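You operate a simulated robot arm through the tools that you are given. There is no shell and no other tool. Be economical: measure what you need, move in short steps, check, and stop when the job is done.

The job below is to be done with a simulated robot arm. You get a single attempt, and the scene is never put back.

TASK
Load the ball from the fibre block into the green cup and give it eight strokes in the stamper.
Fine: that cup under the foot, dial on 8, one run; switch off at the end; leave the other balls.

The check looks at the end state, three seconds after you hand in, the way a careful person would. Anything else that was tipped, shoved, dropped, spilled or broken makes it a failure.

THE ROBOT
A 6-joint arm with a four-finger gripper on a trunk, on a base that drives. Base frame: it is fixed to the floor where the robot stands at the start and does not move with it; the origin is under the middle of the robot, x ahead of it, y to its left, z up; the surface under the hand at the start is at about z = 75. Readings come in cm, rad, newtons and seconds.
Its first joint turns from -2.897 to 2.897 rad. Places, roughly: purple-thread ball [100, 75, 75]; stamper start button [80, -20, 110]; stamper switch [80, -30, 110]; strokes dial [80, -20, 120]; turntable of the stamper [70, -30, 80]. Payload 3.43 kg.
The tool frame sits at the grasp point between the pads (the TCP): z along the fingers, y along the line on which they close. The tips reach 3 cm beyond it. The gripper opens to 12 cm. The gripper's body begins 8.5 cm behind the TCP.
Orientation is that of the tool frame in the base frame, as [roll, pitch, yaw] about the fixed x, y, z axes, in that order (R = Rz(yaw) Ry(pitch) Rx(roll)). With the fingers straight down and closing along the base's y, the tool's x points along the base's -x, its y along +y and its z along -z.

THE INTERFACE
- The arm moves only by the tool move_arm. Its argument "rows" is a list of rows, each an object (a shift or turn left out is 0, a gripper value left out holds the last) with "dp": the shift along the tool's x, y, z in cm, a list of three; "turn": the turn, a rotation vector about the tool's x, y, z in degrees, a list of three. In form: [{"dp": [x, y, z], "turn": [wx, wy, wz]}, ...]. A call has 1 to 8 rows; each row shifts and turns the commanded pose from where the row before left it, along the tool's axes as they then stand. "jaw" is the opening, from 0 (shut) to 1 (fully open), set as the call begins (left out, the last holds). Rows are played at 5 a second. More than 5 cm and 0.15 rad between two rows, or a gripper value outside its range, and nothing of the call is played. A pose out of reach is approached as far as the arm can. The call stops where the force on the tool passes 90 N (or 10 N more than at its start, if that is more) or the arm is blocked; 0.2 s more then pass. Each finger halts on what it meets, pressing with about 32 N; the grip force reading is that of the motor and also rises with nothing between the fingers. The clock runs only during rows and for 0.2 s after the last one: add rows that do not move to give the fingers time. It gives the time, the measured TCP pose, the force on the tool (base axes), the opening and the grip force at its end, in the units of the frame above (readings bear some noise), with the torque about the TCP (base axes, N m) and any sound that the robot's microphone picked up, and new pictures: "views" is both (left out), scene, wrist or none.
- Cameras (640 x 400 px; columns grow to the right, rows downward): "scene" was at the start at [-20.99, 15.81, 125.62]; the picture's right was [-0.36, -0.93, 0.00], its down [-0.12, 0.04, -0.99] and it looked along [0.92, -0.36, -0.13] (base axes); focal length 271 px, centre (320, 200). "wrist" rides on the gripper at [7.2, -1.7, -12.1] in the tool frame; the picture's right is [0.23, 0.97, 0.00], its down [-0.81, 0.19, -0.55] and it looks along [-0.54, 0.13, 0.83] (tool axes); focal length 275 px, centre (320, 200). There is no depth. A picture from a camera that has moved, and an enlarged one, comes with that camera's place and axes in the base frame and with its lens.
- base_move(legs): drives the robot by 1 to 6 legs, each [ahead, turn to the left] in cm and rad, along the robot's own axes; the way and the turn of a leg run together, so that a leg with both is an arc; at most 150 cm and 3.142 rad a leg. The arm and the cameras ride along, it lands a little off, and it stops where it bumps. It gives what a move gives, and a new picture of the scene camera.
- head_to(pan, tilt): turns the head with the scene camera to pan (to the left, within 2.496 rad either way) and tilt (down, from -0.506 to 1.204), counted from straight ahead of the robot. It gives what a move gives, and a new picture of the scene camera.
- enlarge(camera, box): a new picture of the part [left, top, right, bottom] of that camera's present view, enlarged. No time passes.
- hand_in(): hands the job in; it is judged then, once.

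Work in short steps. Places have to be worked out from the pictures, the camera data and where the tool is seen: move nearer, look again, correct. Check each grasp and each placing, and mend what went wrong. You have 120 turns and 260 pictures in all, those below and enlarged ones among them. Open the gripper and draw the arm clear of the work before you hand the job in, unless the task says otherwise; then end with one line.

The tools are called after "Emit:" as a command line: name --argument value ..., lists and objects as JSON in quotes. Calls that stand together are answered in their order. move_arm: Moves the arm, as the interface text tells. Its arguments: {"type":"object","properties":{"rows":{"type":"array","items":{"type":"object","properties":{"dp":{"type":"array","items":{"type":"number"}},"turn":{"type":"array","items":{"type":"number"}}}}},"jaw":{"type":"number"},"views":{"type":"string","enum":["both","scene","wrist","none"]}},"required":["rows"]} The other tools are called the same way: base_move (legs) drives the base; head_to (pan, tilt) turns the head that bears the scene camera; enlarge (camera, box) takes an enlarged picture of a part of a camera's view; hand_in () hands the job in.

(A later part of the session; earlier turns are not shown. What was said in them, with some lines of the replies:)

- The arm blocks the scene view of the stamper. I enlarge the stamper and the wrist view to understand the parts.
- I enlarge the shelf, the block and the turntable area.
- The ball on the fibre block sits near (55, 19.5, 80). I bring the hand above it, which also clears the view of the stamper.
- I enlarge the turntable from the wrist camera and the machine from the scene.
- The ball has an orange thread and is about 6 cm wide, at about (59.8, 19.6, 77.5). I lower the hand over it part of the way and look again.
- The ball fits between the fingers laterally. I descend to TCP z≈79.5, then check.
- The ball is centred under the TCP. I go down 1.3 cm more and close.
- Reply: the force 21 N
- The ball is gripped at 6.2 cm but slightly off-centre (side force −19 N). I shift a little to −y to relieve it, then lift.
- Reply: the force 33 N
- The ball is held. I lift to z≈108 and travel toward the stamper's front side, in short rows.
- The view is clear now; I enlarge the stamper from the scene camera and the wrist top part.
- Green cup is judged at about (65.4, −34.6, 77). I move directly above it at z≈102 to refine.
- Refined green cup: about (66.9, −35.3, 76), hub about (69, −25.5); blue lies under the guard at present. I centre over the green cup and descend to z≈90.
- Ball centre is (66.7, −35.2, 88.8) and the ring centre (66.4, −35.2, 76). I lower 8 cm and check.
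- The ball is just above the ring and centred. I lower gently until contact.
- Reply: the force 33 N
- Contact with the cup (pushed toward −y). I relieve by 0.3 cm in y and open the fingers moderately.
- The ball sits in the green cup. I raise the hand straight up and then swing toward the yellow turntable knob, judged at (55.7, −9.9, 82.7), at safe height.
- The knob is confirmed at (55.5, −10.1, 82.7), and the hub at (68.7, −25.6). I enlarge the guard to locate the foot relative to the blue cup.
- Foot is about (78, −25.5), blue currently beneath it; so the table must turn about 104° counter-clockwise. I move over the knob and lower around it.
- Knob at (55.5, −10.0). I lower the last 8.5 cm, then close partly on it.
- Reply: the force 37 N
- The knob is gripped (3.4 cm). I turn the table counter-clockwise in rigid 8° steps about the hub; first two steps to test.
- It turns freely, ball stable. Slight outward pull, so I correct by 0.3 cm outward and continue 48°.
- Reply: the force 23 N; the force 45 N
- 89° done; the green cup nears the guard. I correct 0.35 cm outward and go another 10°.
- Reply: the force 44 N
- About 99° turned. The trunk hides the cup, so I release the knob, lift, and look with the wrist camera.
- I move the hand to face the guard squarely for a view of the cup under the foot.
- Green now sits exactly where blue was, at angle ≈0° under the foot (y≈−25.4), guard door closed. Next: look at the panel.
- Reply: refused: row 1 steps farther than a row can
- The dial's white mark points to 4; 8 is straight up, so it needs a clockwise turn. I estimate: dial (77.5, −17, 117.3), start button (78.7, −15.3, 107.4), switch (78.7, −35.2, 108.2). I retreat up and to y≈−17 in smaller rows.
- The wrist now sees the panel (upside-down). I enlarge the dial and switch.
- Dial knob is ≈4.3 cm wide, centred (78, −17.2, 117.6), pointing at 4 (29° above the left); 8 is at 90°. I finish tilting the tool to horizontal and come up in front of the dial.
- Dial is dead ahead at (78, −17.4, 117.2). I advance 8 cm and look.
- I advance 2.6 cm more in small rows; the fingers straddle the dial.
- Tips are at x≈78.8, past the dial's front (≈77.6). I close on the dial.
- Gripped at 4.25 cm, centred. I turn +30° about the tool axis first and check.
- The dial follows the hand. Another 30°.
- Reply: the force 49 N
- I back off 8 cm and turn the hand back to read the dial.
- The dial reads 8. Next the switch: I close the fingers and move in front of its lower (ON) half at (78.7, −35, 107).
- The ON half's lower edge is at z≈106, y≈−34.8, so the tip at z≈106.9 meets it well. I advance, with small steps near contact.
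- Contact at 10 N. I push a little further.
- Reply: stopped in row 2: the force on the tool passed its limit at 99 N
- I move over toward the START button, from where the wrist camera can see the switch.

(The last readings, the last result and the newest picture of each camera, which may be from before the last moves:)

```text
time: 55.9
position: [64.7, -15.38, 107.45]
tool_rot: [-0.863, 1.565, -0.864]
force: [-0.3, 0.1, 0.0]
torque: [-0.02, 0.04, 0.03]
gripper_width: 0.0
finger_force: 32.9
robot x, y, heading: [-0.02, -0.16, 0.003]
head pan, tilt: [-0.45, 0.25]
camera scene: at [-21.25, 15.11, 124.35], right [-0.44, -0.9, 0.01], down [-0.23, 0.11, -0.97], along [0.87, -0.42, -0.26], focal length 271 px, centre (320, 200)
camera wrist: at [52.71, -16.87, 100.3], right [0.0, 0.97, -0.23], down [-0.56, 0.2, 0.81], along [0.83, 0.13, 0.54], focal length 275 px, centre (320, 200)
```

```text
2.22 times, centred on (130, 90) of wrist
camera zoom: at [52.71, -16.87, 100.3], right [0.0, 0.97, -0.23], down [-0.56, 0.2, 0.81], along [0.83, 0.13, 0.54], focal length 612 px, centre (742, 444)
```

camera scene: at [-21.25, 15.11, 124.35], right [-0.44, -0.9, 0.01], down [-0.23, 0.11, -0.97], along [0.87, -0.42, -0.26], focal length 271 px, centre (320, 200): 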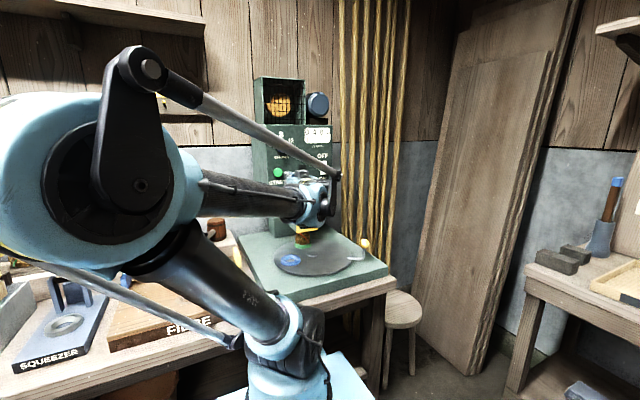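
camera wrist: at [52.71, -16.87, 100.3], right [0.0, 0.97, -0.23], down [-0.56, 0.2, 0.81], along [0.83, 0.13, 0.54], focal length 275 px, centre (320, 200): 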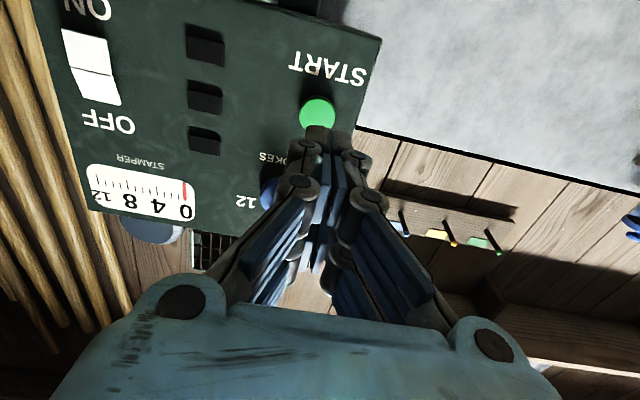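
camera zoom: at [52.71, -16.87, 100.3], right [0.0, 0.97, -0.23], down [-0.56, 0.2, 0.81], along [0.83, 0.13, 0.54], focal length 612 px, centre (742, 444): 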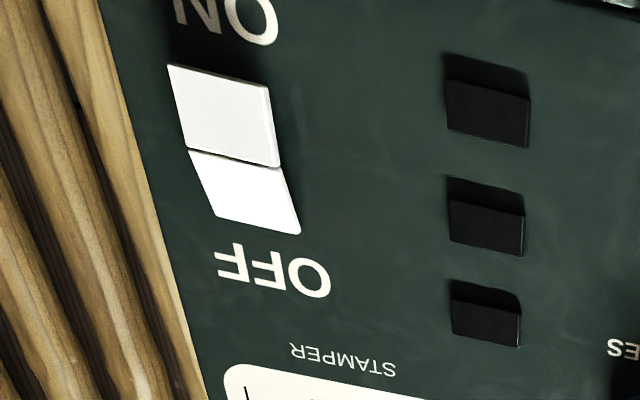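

Emit:
enlarge --camera "scene" --box '[300, 140, 340, 185]'

Emit:
enlarge --camera "wrist" --box '[50, 10, 140, 120]'

```text
8.89 times, centred on (320, 162) of scene
camera zoom: at [-21.25, 15.11, 124.35], right [-0.44, -0.9, 0.01], down [-0.23, 0.11, -0.97], along [0.87, -0.42, -0.26], focal length 2405 px, centre (320, 533)
```

zoom: 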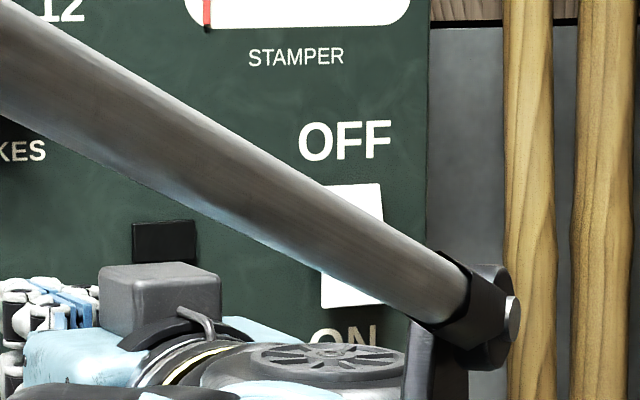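

```text
3.64 times, centred on (95, 65) of wrist
camera zoom: at [52.71, -16.87, 100.3], right [0.0, 0.97, -0.23], down [-0.56, 0.2, 0.81], along [0.83, 0.13, 0.54], focal length 1001 px, centre (1138, 691)
```

zoom: 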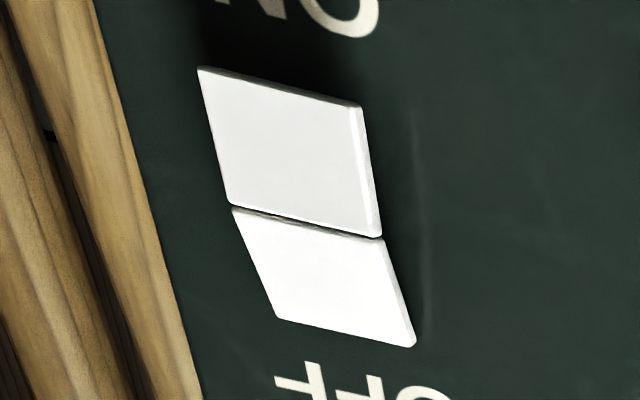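

By triangulating the rocker: the OFF half is still recessed, so the switch is still off. I go back and press lower and more slowly.

Emit:
move_arm --rows '[{"dp": [0, -4, 0]}, {"dp": [0, -4, 0]}, {"dp": [0, -4, 0]}, {"dp": [0.5, -4, 0]}, {"dp": [0.5, -3.6, 0]}, {"dp": [0, 0, 4]}, {"dp": [0, 0, 4]}, {"dp": [0, 0, 1.5]}]' --views "none"

Emit:
move_arm --rows '[{"dp": [0, 0, 0.3]}, {"dp": [0, 0, 0.2]}, {"dp": [0, 0, 0.2]}, {"dp": [0, 0, 0.2]}, {"dp": [0, 0, 0.1]}, {"dp": [0, 0, 0]}]' --views "wrist"

```text
time: 57.7
position: [74.03, -34.85, 106.54]
tool_rot: [-0.875, 1.565, -0.879]
force: [-0.1, 0.2, -0.6]
torque: [-0.01, 0.0, 0.02]
gripper_width: 0.01
finger_force: 33.5
robot x, y, heading: [-0.39, 0.41, 0.002]
head pan, tilt: [-0.45, 0.25]
```

```text
time: 59.1
position: [75.1, -34.89, 106.7]
tool_rot: [-0.872, 1.565, -0.875]
force: [-0.6, -0.3, -1.1]
torque: [0.0, 0.01, -0.01]
gripper_width: 0.0
finger_force: 33.4
robot x, y, heading: [-0.0, 0.38, 0.0]
head pan, tilt: [-0.45, 0.25]
camera wrist: at [63.04, -36.53, 99.49], right [0.0, 0.97, -0.23], down [-0.55, 0.2, 0.81], along [0.83, 0.13, 0.54], focal length 275 px, centre (320, 200)
```

wrist: 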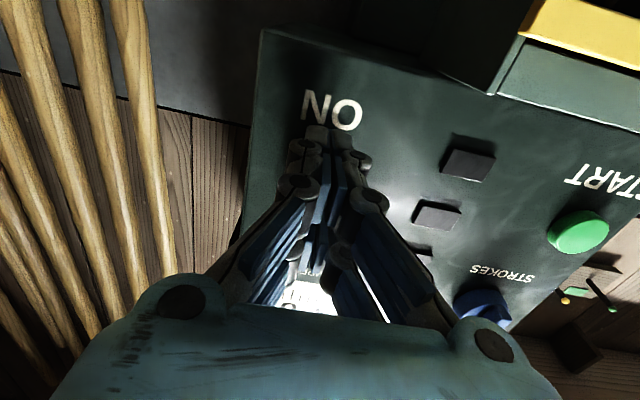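

No contact yet at x 75.1. I continue with small steps.

Emit:
move_arm --rows '[{"dp": [0, 0, 0.12]}, {"dp": [0, 0, 0.12]}, {"dp": [0, 0, 0.12]}, {"dp": [0, 0, 0.1]}, {"dp": [0, 0, 0.1]}]' --views "none"

Emit:
move_arm --rows '[{"dp": [0, 0, 0.1]}, {"dp": [0, 0, 0.1]}, {"dp": [0, 0, 0.1]}, {"dp": [0, 0, 0.1]}]' --views "none"

```text
time: 60.3
position: [75.37, -34.9, 106.7]
tool_rot: [-0.812, 1.565, -0.819]
force: [-65.0, 5.2, -22.0]
torque: [-0.13, -0.53, 0.18]
gripper_width: 0.6
finger_force: 34.2
robot x, y, heading: [-0.46, -0.24, -0.004]
head pan, tilt: [-0.45, 0.25]
```

```text
time: 60.7
position: [74.4, -34.9, 107.33]
tool_rot: [-0.424, 1.557, -0.43]
force: [0.2, 0.2, -0.4]
torque: [0.01, -0.03, 0.03]
gripper_width: 0.0
finger_force: 33.5
robot x, y, heading: [-0.29, 0.25, -0.002]
head pan, tilt: [-0.45, 0.25]
stopped in row 2: the force on the tool passed its limit at 94 N (the readings are from after the stop); the commanded pose is now the measured one
```

The contact is stiff: as the rocker is convex, my broad tip's upper edge likely bears near its pivot. I'll retreat, go ~1.3 cm lower so that only the tip's upper edge hits the bottom end, and press slowly.

Emit:
move_arm --rows '[{"dp": [0, 0, -2]}, {"dp": [1.7, 0, 0]}, {"dp": [0, 0, 0]}]' --views "wrist"

Emit:
enlarge --camera "wrist" --box '[240, 40, 440, 200]'

```text
time: 61.5
position: [72.42, -34.8, 105.66]
tool_rot: [-0.436, 1.557, -0.442]
force: [-0.1, 0.1, 0.1]
torque: [0.02, 0.0, 0.01]
gripper_width: 0.0
finger_force: 33.0
robot x, y, heading: [0.24, -0.03, -0.0]
head pan, tilt: [-0.45, 0.25]
camera wrist: at [60.46, -36.48, 98.4], right [0.01, 0.97, -0.24], down [-0.56, 0.2, 0.8], along [0.83, 0.13, 0.55], focal length 275 px, centre (320, 200)
```

wrist: 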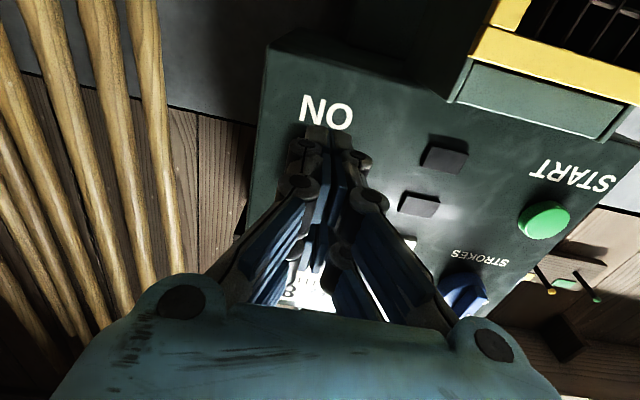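

```text
2.50 times, centred on (340, 120) of wrist
camera zoom: at [60.46, -36.48, 98.4], right [0.01, 0.97, -0.24], down [-0.56, 0.2, 0.8], along [0.83, 0.13, 0.55], focal length 688 px, centre (270, 400)
```

zoom: 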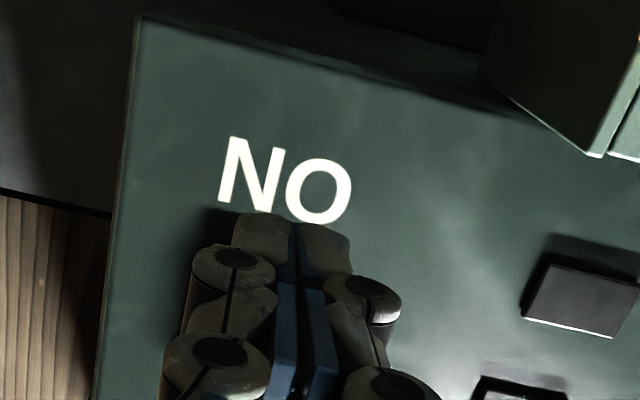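

Emit:
move_arm --rows '[{"dp": [0, 0, 1.5]}, {"dp": [0, 0, 1]}, {"dp": [0, 0, 0.3]}, {"dp": [0, 0, 0.15]}, {"dp": [0, 0, 0.15]}, {"dp": [0, 0, 0.15]}, {"dp": [0, 0, 0.15]}, {"dp": [0, 0, 0]}]' --views "none"

Emit:
move_arm --rows '[{"dp": [0, 0, 0.15]}, {"dp": [0, 0, 0.15]}, {"dp": [0, 0, 0]}]' --views "none"

```text
time: 63.3
position: [75.4, -34.77, 105.7]
tool_rot: [-0.467, 1.556, -0.47]
force: [-72.3, 1.1, -31.3]
torque: [0.06, -0.93, 0.11]
gripper_width: 0.61
finger_force: 32.9
robot x, y, heading: [-0.43, 0.3, -0.004]
head pan, tilt: [-0.45, 0.25]
```

```text
time: 63.7
position: [74.5, -34.91, 106.21]
tool_rot: [-0.34, 1.548, -0.347]
force: [-0.9, -1.6, 0.9]
torque: [0.0, 0.03, 0.05]
gripper_width: 0.02
finger_force: 33.4
robot x, y, heading: [-0.34, 0.13, -0.004]
head pan, tilt: [-0.45, 0.25]
stopped in row 1: the force on the tool passed its limit at 94 N (the readings are from after the stop); the commanded pose is now the measured one
```

The stop is at the same depth regardless of height, so I need a closer look at the rocker. I retreat and look from the left side, close up.

Emit:
move_arm --rows '[{"dp": [0, 0, -3]}, {"dp": [0, 0, -2]}, {"dp": [0, 3.5, 0]}, {"dp": [-1, 3.5, 0]}, {"dp": [-1.5, 3.5, 0]}, {"dp": [-2, 0, 0]}, {"dp": [-2, 0, 0]}, {"dp": [-2, 0, 0]}]' --views "wrist"

Emit:
enlarge --camera "wrist" --box '[80, 0, 260, 120]'

Emit:
enlarge --camera "scene" --box '[300, 120, 350, 200]'

```text
time: 65.5
position: [69.41, -24.15, 114.59]
tool_rot: [-0.366, 1.549, -0.369]
force: [-0.8, 0.3, 0.6]
torque: [0.0, 0.0, 0.0]
gripper_width: 0.0
finger_force: 33.3
robot x, y, heading: [-0.24, 0.11, -0.006]
head pan, tilt: [-0.45, 0.25]
camera wrist: at [57.59, -25.76, 107.16], right [0.01, 0.97, -0.24], down [-0.57, 0.2, 0.8], along [0.82, 0.13, 0.55], focal length 275 px, centre (320, 200)
```

wrist: 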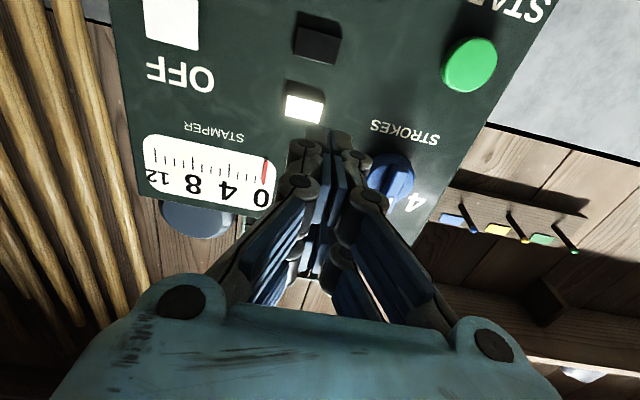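

```text
3.33 times, centred on (170, 60) of wrist
camera zoom: at [57.59, -25.76, 107.16], right [0.01, 0.97, -0.24], down [-0.57, 0.2, 0.8], along [0.82, 0.13, 0.55], focal length 918 px, centre (820, 667)
```

zoom: 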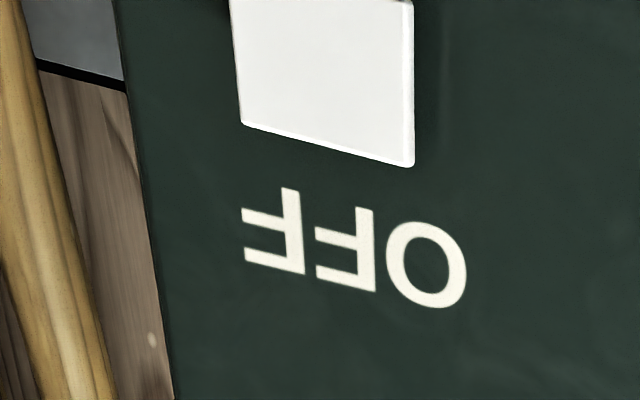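

```text
5.00 times, centred on (325, 160) of scene
camera zoom: at [-21.27, 15.18, 124.35], right [-0.44, -0.9, 0.01], down [-0.23, 0.11, -0.97], along [0.87, -0.43, -0.26], focal length 1353 px, centre (295, 400)
```

zoom: 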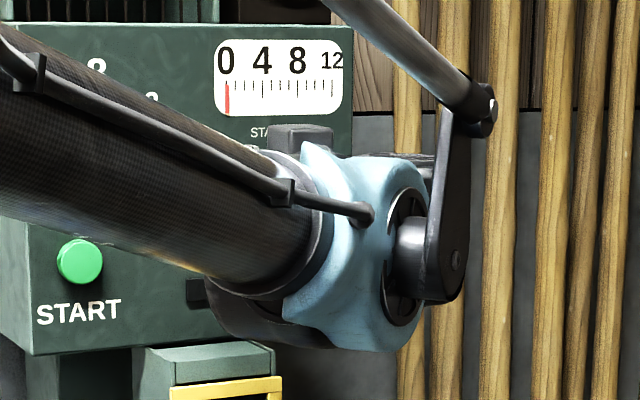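

One indicator lamp is now lit white, and the OFF half protrudes: the second press had already switched it on. I check the lamps.

Emit:
move_arm --rows '[{"dp": [2.5, 2, -2]}, {"dp": [2.5, 2, -2]}, {"dp": [2.2, 2, 0]}, {"dp": [0, 2.8, 0]}, {"dp": [0, 0, 0]}]' --views "both"

Emit:
enlarge --camera "wrist" --box '[40, 0, 360, 220]'

Emit:
enlarge --camera "scene" --box '[250, 110, 350, 270]'

```text
time: 66.7
position: [65.89, -15.25, 107.33]
tool_rot: [-0.363, 1.548, -0.369]
force: [0.4, 0.7, 0.2]
torque: [-0.01, 0.01, -0.03]
gripper_width: 0.02
finger_force: 33.5
robot x, y, heading: [-0.18, -0.19, -0.001]
head pan, tilt: [-0.45, 0.25]
camera scene: at [-21.27, 15.18, 124.35], right [-0.44, -0.9, 0.01], down [-0.23, 0.11, -0.97], along [0.87, -0.43, -0.26], focal length 271 px, centre (320, 200)
camera wrist: at [54.06, -16.88, 99.92], right [0.01, 0.97, -0.24], down [-0.57, 0.2, 0.8], along [0.82, 0.13, 0.55], focal length 275 px, centre (320, 200)
```

scene: 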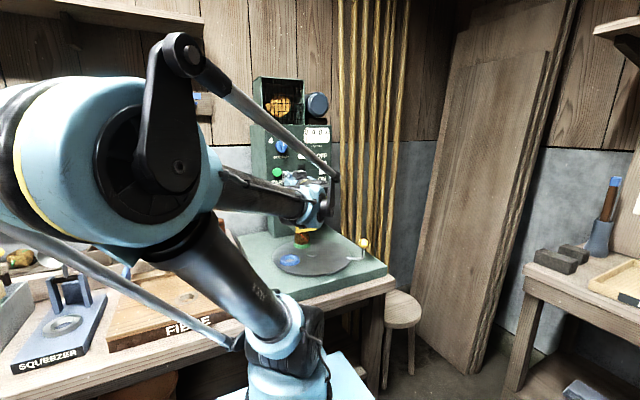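
wrist: 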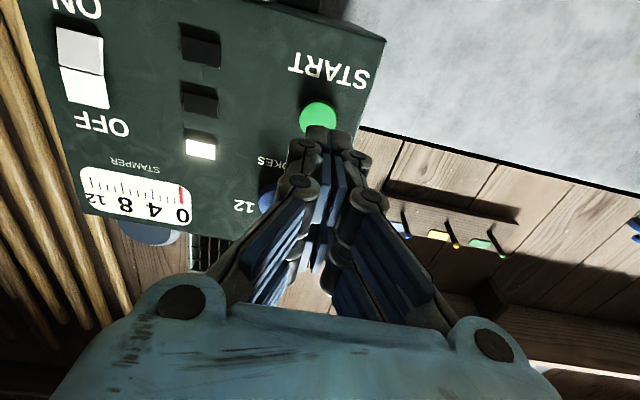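

```text
1.82 times, centred on (200, 110) of wrist
camera zoom: at [54.06, -16.88, 99.92], right [0.01, 0.97, -0.24], down [-0.57, 0.2, 0.8], along [0.82, 0.13, 0.55], focal length 500 px, centre (538, 364)
```

zoom: 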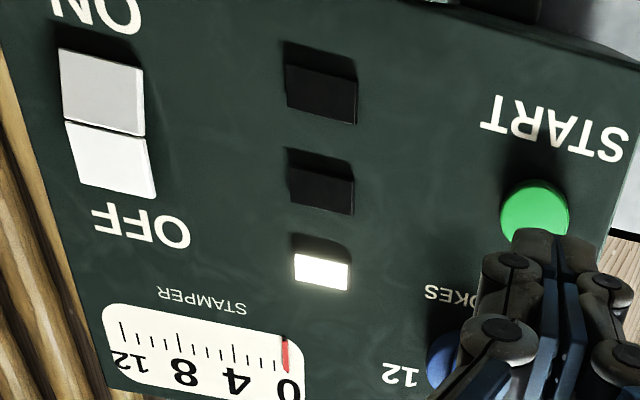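

```text
2.50 times, centred on (300, 190) of scene
camera zoom: at [-21.27, 15.18, 124.35], right [-0.44, -0.9, 0.01], down [-0.23, 0.11, -0.97], along [0.87, -0.43, -0.26], focal length 676 px, centre (370, 225)
```

zoom: 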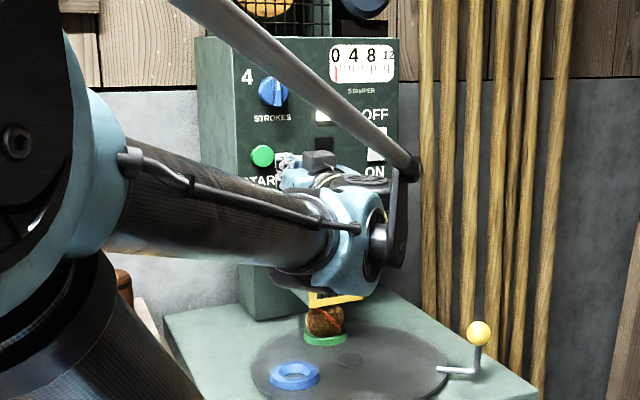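

Power is on (top lamp lit), dial 8, counter at 0. START is straight ahead at (78.3, −15.3, 107.5). I advance to just short of it.

Emit:
move_arm --rows '[{"dp": [0, 0, 3]}, {"dp": [0, 0, 3]}, {"dp": [0, 0, 1.5]}, {"dp": [0, 0, 0.3]}, {"dp": [0, 0, 0]}]' --views "wrist"

```text
time: 67.9
position: [73.59, -15.49, 107.4]
tool_rot: [-0.356, 1.548, -0.366]
force: [-0.2, 0.3, -0.5]
torque: [0.04, 0.03, 0.02]
gripper_width: 0.0
finger_force: 33.4
robot x, y, heading: [-0.36, -0.2, -0.005]
head pan, tilt: [-0.45, 0.25]
camera wrist: at [61.74, -17.02, 100.03], right [0.01, 0.97, -0.24], down [-0.57, 0.2, 0.8], along [0.82, 0.13, 0.55], focal length 275 px, centre (320, 200)
```

wrist: 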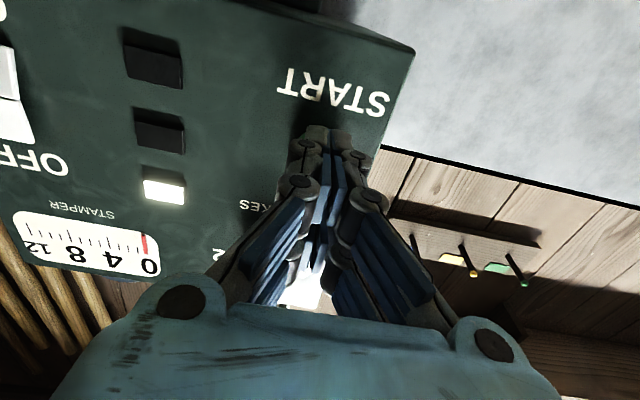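

Now I press slowly in small steps.

Emit:
move_arm --rows '[{"dp": [0, 0, 0.4]}, {"dp": [0, 0, 0.3]}, {"dp": [0, 0, 0.3]}, {"dp": [0, 0, 0.2]}, {"dp": [0, 0, 0.2]}]' --views "wrist"

```text
time: 69.1
position: [74.92, -15.38, 107.42]
tool_rot: [-0.356, 1.548, -0.361]
force: [0.7, 0.0, -0.1]
torque: [0.01, -0.01, -0.01]
gripper_width: 0.0
finger_force: 33.8
robot x, y, heading: [-0.29, -0.37, -0.007]
head pan, tilt: [-0.45, 0.25]
camera wrist: at [63.08, -17.08, 100.03], right [0.01, 0.97, -0.24], down [-0.57, 0.2, 0.8], along [0.82, 0.13, 0.55], focal length 275 px, centre (320, 200)
```

wrist: 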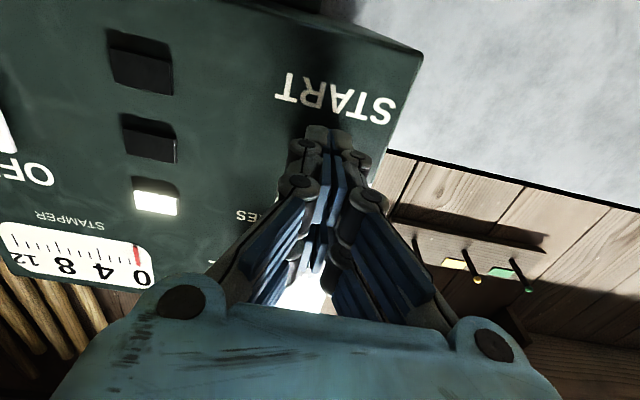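

Emit:
move_arm --rows '[{"dp": [0, 0, 0.2]}, {"dp": [0, 0, 0.2]}, {"dp": [0, 0, 0.2]}]' --views "wrist"

```text
time: 69.9
position: [75.52, -15.51, 107.38]
tool_rot: [-0.353, 1.548, -0.358]
force: [-2.2, 0.8, 1.1]
torque: [-0.02, -0.01, -0.02]
gripper_width: 0.6
finger_force: 33.3
robot x, y, heading: [-0.17, 0.23, -0.004]
head pan, tilt: [-0.45, 0.25]
heard: click
camera wrist: at [63.71, -17.1, 100.03], right [0.01, 0.97, -0.24], down [-0.57, 0.2, 0.8], along [0.82, 0.13, 0.55], focal length 275 px, centre (320, 200)
```

wrist: 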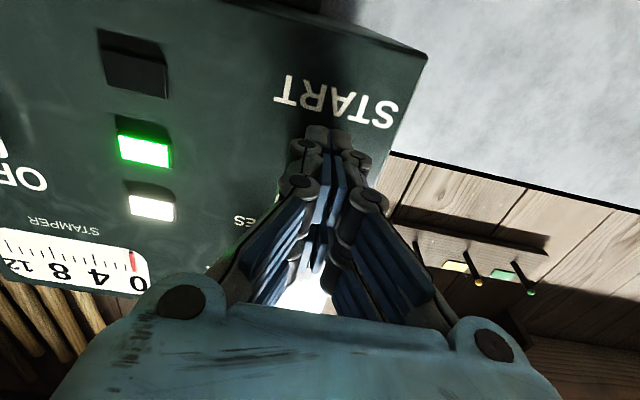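

Click, and the green lamp is on: the run has started. I back off and watch the counter.

Emit:
move_arm --rows '[{"dp": [0, 0, -2]}, {"dp": [0, 0, -4]}, {"dp": [0, 0, -4]}, {"dp": [0, 0, 0]}]' --views "both"

Emit:
enlarge --camera "scene" --box '[250, 110, 350, 270]'

```text
time: 70.9
position: [65.67, -15.49, 106.98]
tool_rot: [-0.36, 1.549, -0.366]
force: [-0.1, -0.1, -0.4]
torque: [-0.03, 0.0, -0.02]
gripper_width: 0.02
finger_force: 33.0
robot x, y, heading: [-0.27, -0.14, -0.005]
head pan, tilt: [-0.45, 0.25]
camera scene: at [-21.27, 15.19, 124.35], right [-0.44, -0.9, 0.01], down [-0.23, 0.11, -0.97], along [0.87, -0.43, -0.26], focal length 271 px, centre (320, 200)
camera wrist: at [53.78, -16.99, 99.76], right [0.01, 0.97, -0.24], down [-0.57, 0.2, 0.8], along [0.82, 0.13, 0.55], focal length 275 px, centre (320, 200)
```

scene: 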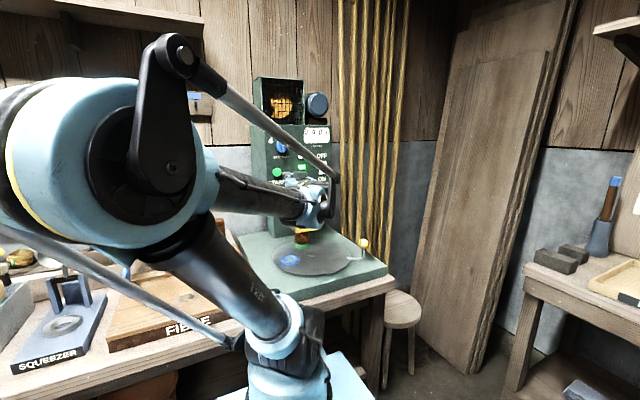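
wrist: 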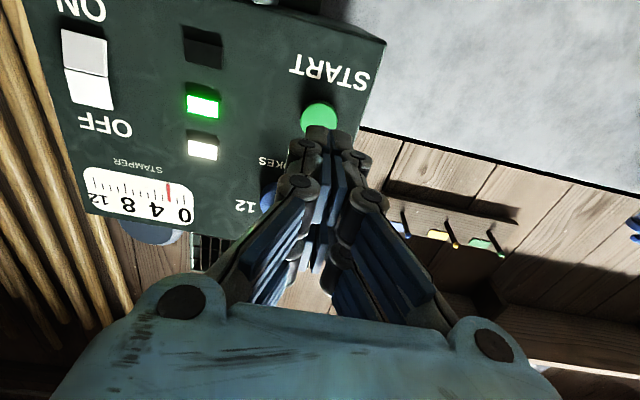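

```text
2.50 times, centred on (300, 190) of scene
camera zoom: at [-21.27, 15.19, 124.35], right [-0.44, -0.9, 0.01], down [-0.23, 0.11, -0.97], along [0.87, -0.43, -0.26], focal length 676 px, centre (370, 225)
```

zoom: 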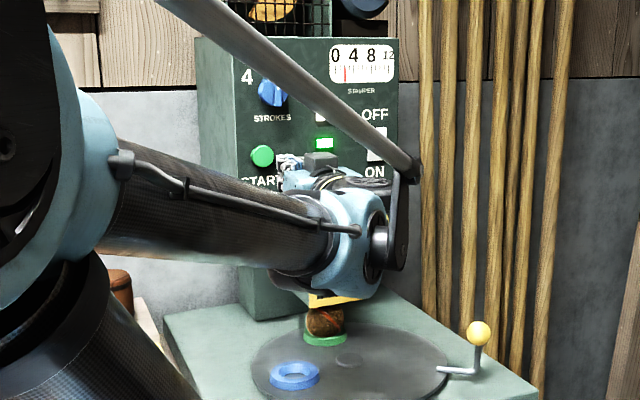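

The counter advances (≈2). I wait while it runs.

Emit:
move_arm --rows '[{"dp": [0, 0, 0]}, {"dp": [0, 0, 0]}, {"dp": [0, 0, 0]}, {"dp": [0, 0, 0]}, {"dp": [0, 0, 0]}, {"dp": [0, 0, 0]}, {"dp": [0, 0, 0]}, {"dp": [0, 0, 0]}]' --views "none"

Emit:
move_arm --rows '[{"dp": [0, 0, 0]}, {"dp": [0, 0, 0]}, {"dp": [0, 0, 0]}, {"dp": [0, 0, 0]}, {"dp": [0, 0, 0]}, {"dp": [0, 0, 0]}, {"dp": [0, 0, 0]}, {"dp": [0, 0, 0]}]' --views "wrist"

```text
time: 72.7
position: [65.6, -15.49, 107.13]
tool_rot: [-0.364, 1.548, -0.369]
force: [-0.6, 0.6, -0.9]
torque: [0.0, -0.01, -0.01]
gripper_width: 0.01
finger_force: 33.8
robot x, y, heading: [-0.22, 0.15, -0.006]
head pan, tilt: [-0.45, 0.25]
```

```text
time: 74.5
position: [65.73, -15.52, 107.06]
tool_rot: [-0.363, 1.549, -0.369]
force: [-0.3, -0.1, 0.0]
torque: [-0.01, -0.02, -0.02]
gripper_width: 0.0
finger_force: 34.0
robot x, y, heading: [-0.41, 0.35, -0.007]
head pan, tilt: [-0.45, 0.25]
camera wrist: at [53.8, -16.99, 99.75], right [0.01, 0.97, -0.24], down [-0.57, 0.2, 0.8], along [0.82, 0.13, 0.55], focal length 275 px, centre (320, 200)
```

wrist: 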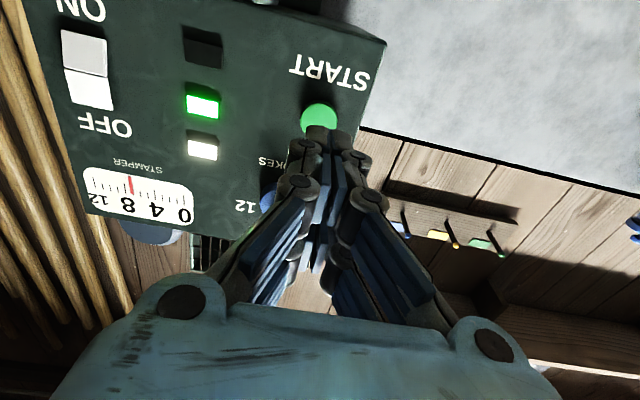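

Emit:
move_arm --rows '[{"dp": [0, 0, 0]}, {"dp": [0, 0, 0]}, {"dp": [0, 0, 0]}, {"dp": [0, 0, 0]}, {"dp": [0, 0, 0]}, {"dp": [0, 0, 0]}, {"dp": [0, 0, 0]}, {"dp": [0, 0, 0]}]' --views "wrist"

Emit:
enlarge --camera "wrist" --box '[40, 0, 260, 220]'

```text
time: 76.3
position: [65.58, -15.38, 107.0]
tool_rot: [-0.364, 1.548, -0.368]
force: [0.4, 0.3, -0.2]
torque: [0.01, 0.0, 0.0]
gripper_width: 0.0
finger_force: 33.9
robot x, y, heading: [-0.06, -0.03, -0.003]
head pan, tilt: [-0.45, 0.25]
camera wrist: at [53.8, -16.99, 99.75], right [0.01, 0.97, -0.24], down [-0.57, 0.2, 0.8], along [0.82, 0.13, 0.55], focal length 275 px, centre (320, 200)
```

wrist: 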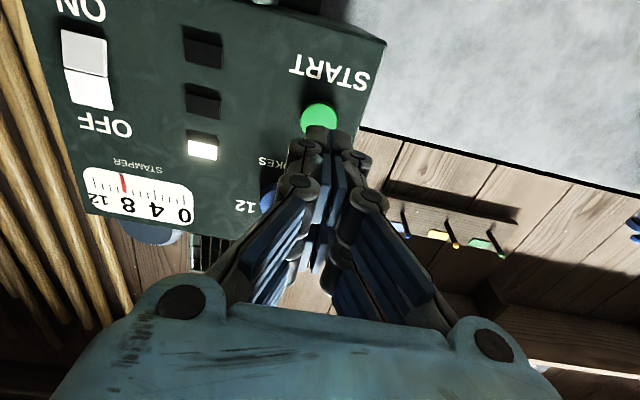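

```text
1.82 times, centred on (150, 110) of wrist
camera zoom: at [53.8, -16.99, 99.75], right [0.01, 0.97, -0.24], down [-0.57, 0.2, 0.8], along [0.82, 0.13, 0.55], focal length 500 px, centre (629, 364)
```

zoom: 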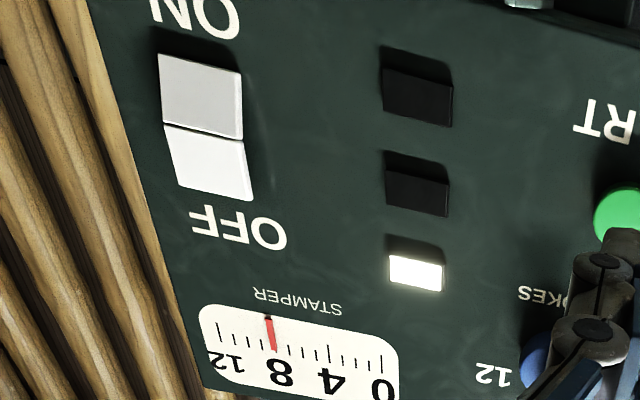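

Run complete: counter 8, green lamp off. Now switch off: I move in front of the upper (OFF) half at (78.5, −35, 110.6).

Emit:
move_arm --rows '[{"dp": [-0.8, -4, 0]}, {"dp": [-0.8, -4, 0]}, {"dp": [-0.8, -4, 0]}, {"dp": [-0.8, -4, 0]}, {"dp": [-0.8, -3.5, 0]}, {"dp": [0, 0, 4]}, {"dp": [0, 0, 2]}, {"dp": [0, 0, 0]}]' --views "wrist"

```text
time: 78.1
position: [71.33, -34.87, 111.38]
tool_rot: [-0.361, 1.546, -0.366]
force: [0.0, -0.6, -0.2]
torque: [0.01, 0.0, -0.01]
gripper_width: 0.01
finger_force: 33.2
robot x, y, heading: [-0.06, 0.01, -0.003]
head pan, tilt: [-0.45, 0.25]
camera wrist: at [59.56, -36.45, 103.98], right [0.01, 0.97, -0.24], down [-0.57, 0.2, 0.8], along [0.82, 0.13, 0.55], focal length 275 px, centre (320, 200)
```

wrist: 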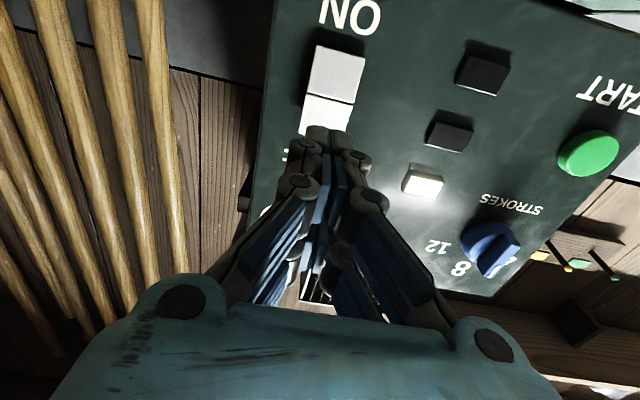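

I lower 0.5 cm and press in small steps, watching the lamp.

Emit:
move_arm --rows '[{"dp": [0.5, 0, 1.5]}, {"dp": [0, 0, 1.5]}, {"dp": [0, 0, 0.5]}, {"dp": [0, 0, 0.2]}, {"dp": [0, 0, 0.15]}, {"dp": [0, 0, 0.15]}, {"dp": [0, 0, 0.1]}]' --views "wrist"

```text
time: 79.7
position: [75.23, -34.97, 111.05]
tool_rot: [-0.386, 1.548, -0.392]
force: [-35.3, -1.9, -9.0]
torque: [0.0, 1.07, -0.06]
gripper_width: 0.6
finger_force: 33.2
robot x, y, heading: [-0.23, -0.06, -0.008]
head pan, tilt: [-0.45, 0.25]
camera wrist: at [63.4, -36.53, 103.76], right [0.01, 0.97, -0.24], down [-0.57, 0.2, 0.8], along [0.82, 0.13, 0.55], focal length 275 px, centre (320, 200)
```

wrist: 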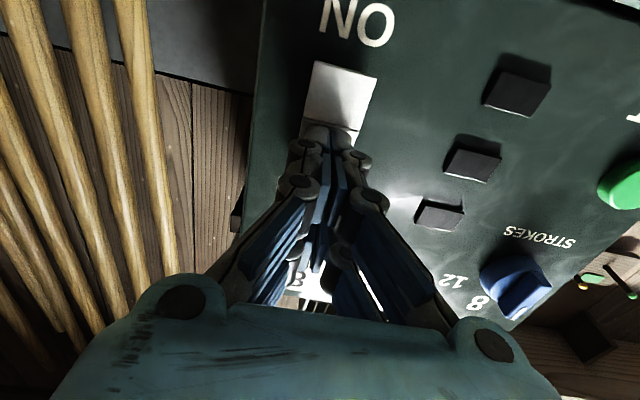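

The power lamp went dark: the switch is off. I retreat straight back and then check everything.

Emit:
move_arm --rows '[{"dp": [0, 0, -2]}, {"dp": [0, 0, -4]}, {"dp": [0, 0, -4]}, {"dp": [0, 4, -4]}, {"dp": [0, 4, -2]}, {"dp": [0, 4, 0]}, {"dp": [0, 4, 0]}, {"dp": [0, 0, 0]}]' --jaw 0.5 --views "both"

Emit:
enlarge --camera "wrist" --box '[40, 0, 360, 220]'

Emit:
enlarge --camera "scene" --box '[230, 180, 400, 300]'

```text
refused: row 4 steps farther than a row can; nothing moved
```

```text
1.82 times, centred on (200, 110) of wrist
camera zoom: at [63.4, -36.53, 103.76], right [0.01, 0.97, -0.24], down [-0.57, 0.2, 0.8], along [0.82, 0.13, 0.55], focal length 500 px, centre (538, 364)
```

zoom: 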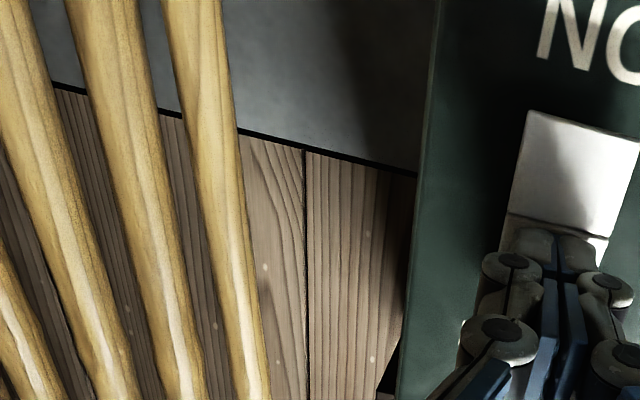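

```text
3.33 times, centred on (315, 240) of scene
camera zoom: at [-21.4, 15.16, 124.33], right [-0.44, -0.9, 0.01], down [-0.23, 0.11, -0.97], along [0.87, -0.43, -0.26], focal length 902 px, centre (337, 67)
```

zoom: 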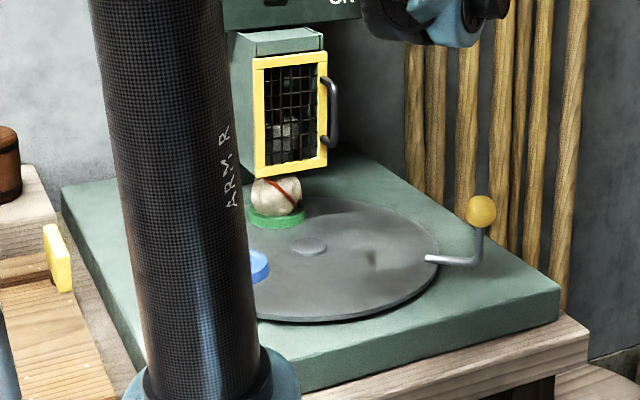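

The ball has turned pale with its red thread, evidently stamped. The retreat was refused (row too long); I redo it in shorter rows.

Emit:
move_arm --rows '[{"dp": [0, 0, -2]}, {"dp": [0, 0, -4]}, {"dp": [0, 0, -4]}, {"dp": [0, 0, -3]}, {"dp": [0, 4, 0]}, {"dp": [0, 4, 0]}, {"dp": [0, 4, 0]}, {"dp": [0, 4, 0]}]' --views "both"

Emit:
enlarge --camera "wrist" --box '[40, 0, 360, 220]'

```text
time: 81.5
position: [62.78, -18.83, 110.5]
tool_rot: [-0.37, 1.549, -0.376]
force: [0.4, 1.0, 0.1]
torque: [0.02, 0.0, 0.02]
gripper_width: 0.02
finger_force: 33.6
robot x, y, heading: [0.04, 0.06, -0.003]
head pan, tilt: [-0.45, 0.25]
camera scene: at [-21.25, 15.18, 124.36], right [-0.44, -0.9, 0.01], down [-0.23, 0.11, -0.97], along [0.87, -0.43, -0.26], focal length 271 px, centre (320, 200)
camera wrist: at [50.92, -20.41, 103.23], right [0.01, 0.97, -0.24], down [-0.57, 0.2, 0.8], along [0.82, 0.13, 0.55], focal length 275 px, centre (320, 200)
```

scene: 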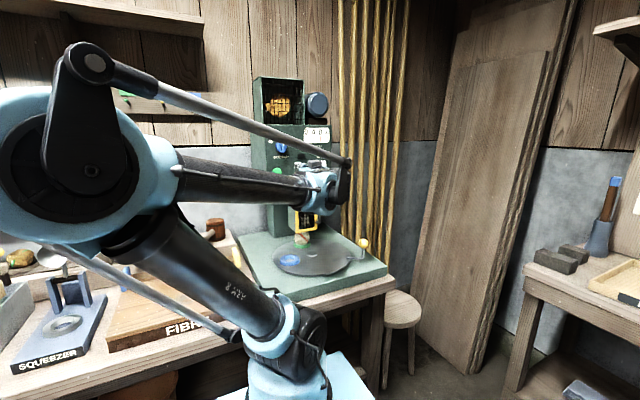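
wrist: 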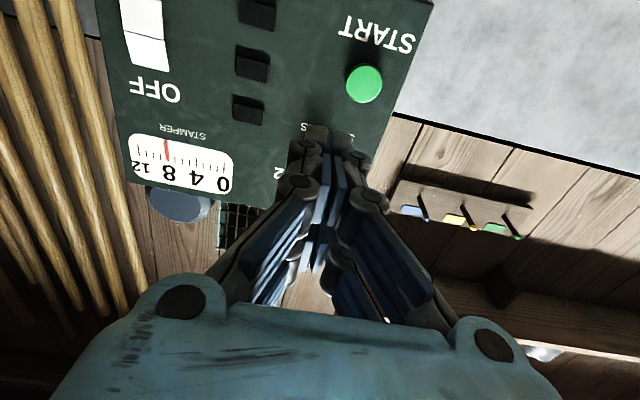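

```text
1.82 times, centred on (200, 110) of wrist
camera zoom: at [50.92, -20.41, 103.23], right [0.01, 0.97, -0.24], down [-0.57, 0.2, 0.8], along [0.82, 0.13, 0.55], focal length 500 px, centre (538, 364)
```

zoom: 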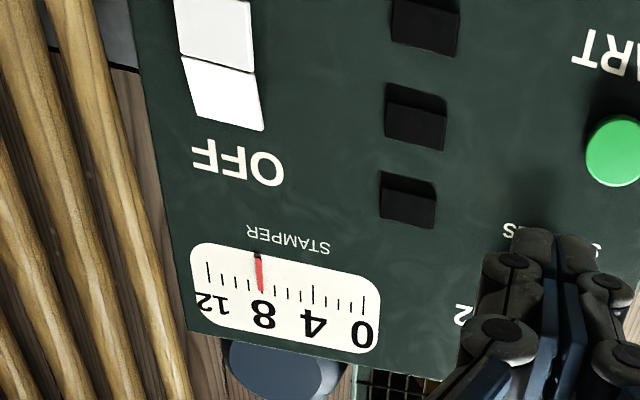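

Lamps dark, counter at 8, switch off. I draw the arm back and open the gripper, then take a last look.

Emit:
move_arm --rows '[{"dp": [0, 0, -4]}, {"dp": [-3, 0, -3]}, {"dp": [-3, 0, -3]}, {"dp": [-3, 0, 0]}, {"dp": [0, 0, 0]}, {"dp": [0, 0, 0]}]' --jaw 1 --views "both"

Emit:
enlarge --camera "scene" --box '[230, 100, 390, 300]'

```text
time: 82.9
position: [52.36, -18.66, 119.46]
tool_rot: [-0.386, 1.547, -0.394]
force: [-0.4, -0.5, 0.8]
torque: [0.05, -0.01, -0.01]
gripper_width: 11.99
finger_force: 0.1
robot x, y, heading: [0.11, -0.11, 0.001]
head pan, tilt: [-0.45, 0.25]
camera scene: at [-21.27, 15.18, 124.35], right [-0.44, -0.9, 0.01], down [-0.23, 0.11, -0.97], along [0.87, -0.43, -0.26], focal length 271 px, centre (320, 200)
camera wrist: at [40.56, -20.37, 111.99], right [0.01, 0.97, -0.24], down [-0.57, 0.2, 0.8], along [0.82, 0.13, 0.55], focal length 275 px, centre (320, 200)
```

scene: 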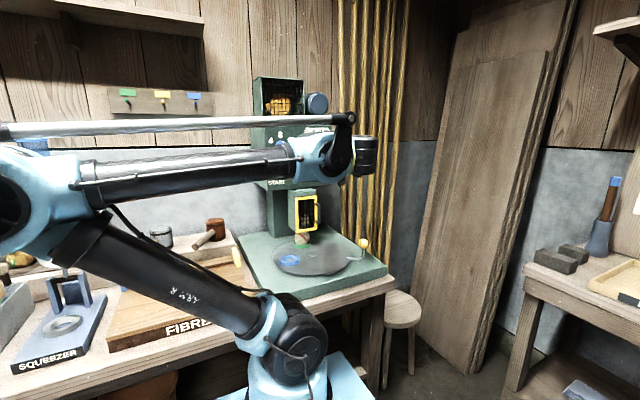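
wrist: 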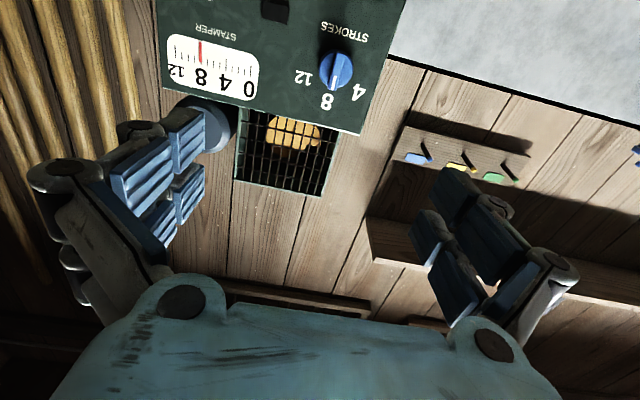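

```text
2.00 times, centred on (310, 200) of scene
camera zoom: at [-21.27, 15.18, 124.35], right [-0.44, -0.9, 0.01], down [-0.23, 0.11, -0.97], along [0.87, -0.43, -0.26], focal length 541 px, centre (340, 200)
```

zoom: 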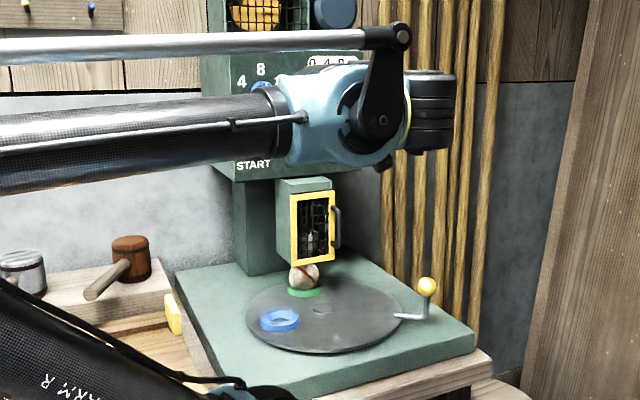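

Everything is as asked: ball stamped in the green cup under the foot, dial on 8, switch off, arm clear with the gripper open. I hand in.

Emit:
hand_in

```text
The job is handed in.
```

The ball from the fibre block is in the green cup under the stamper foot and got its eight strokes in one run, with the dial on 8. The stamper is switched off, and the other balls were left alone.
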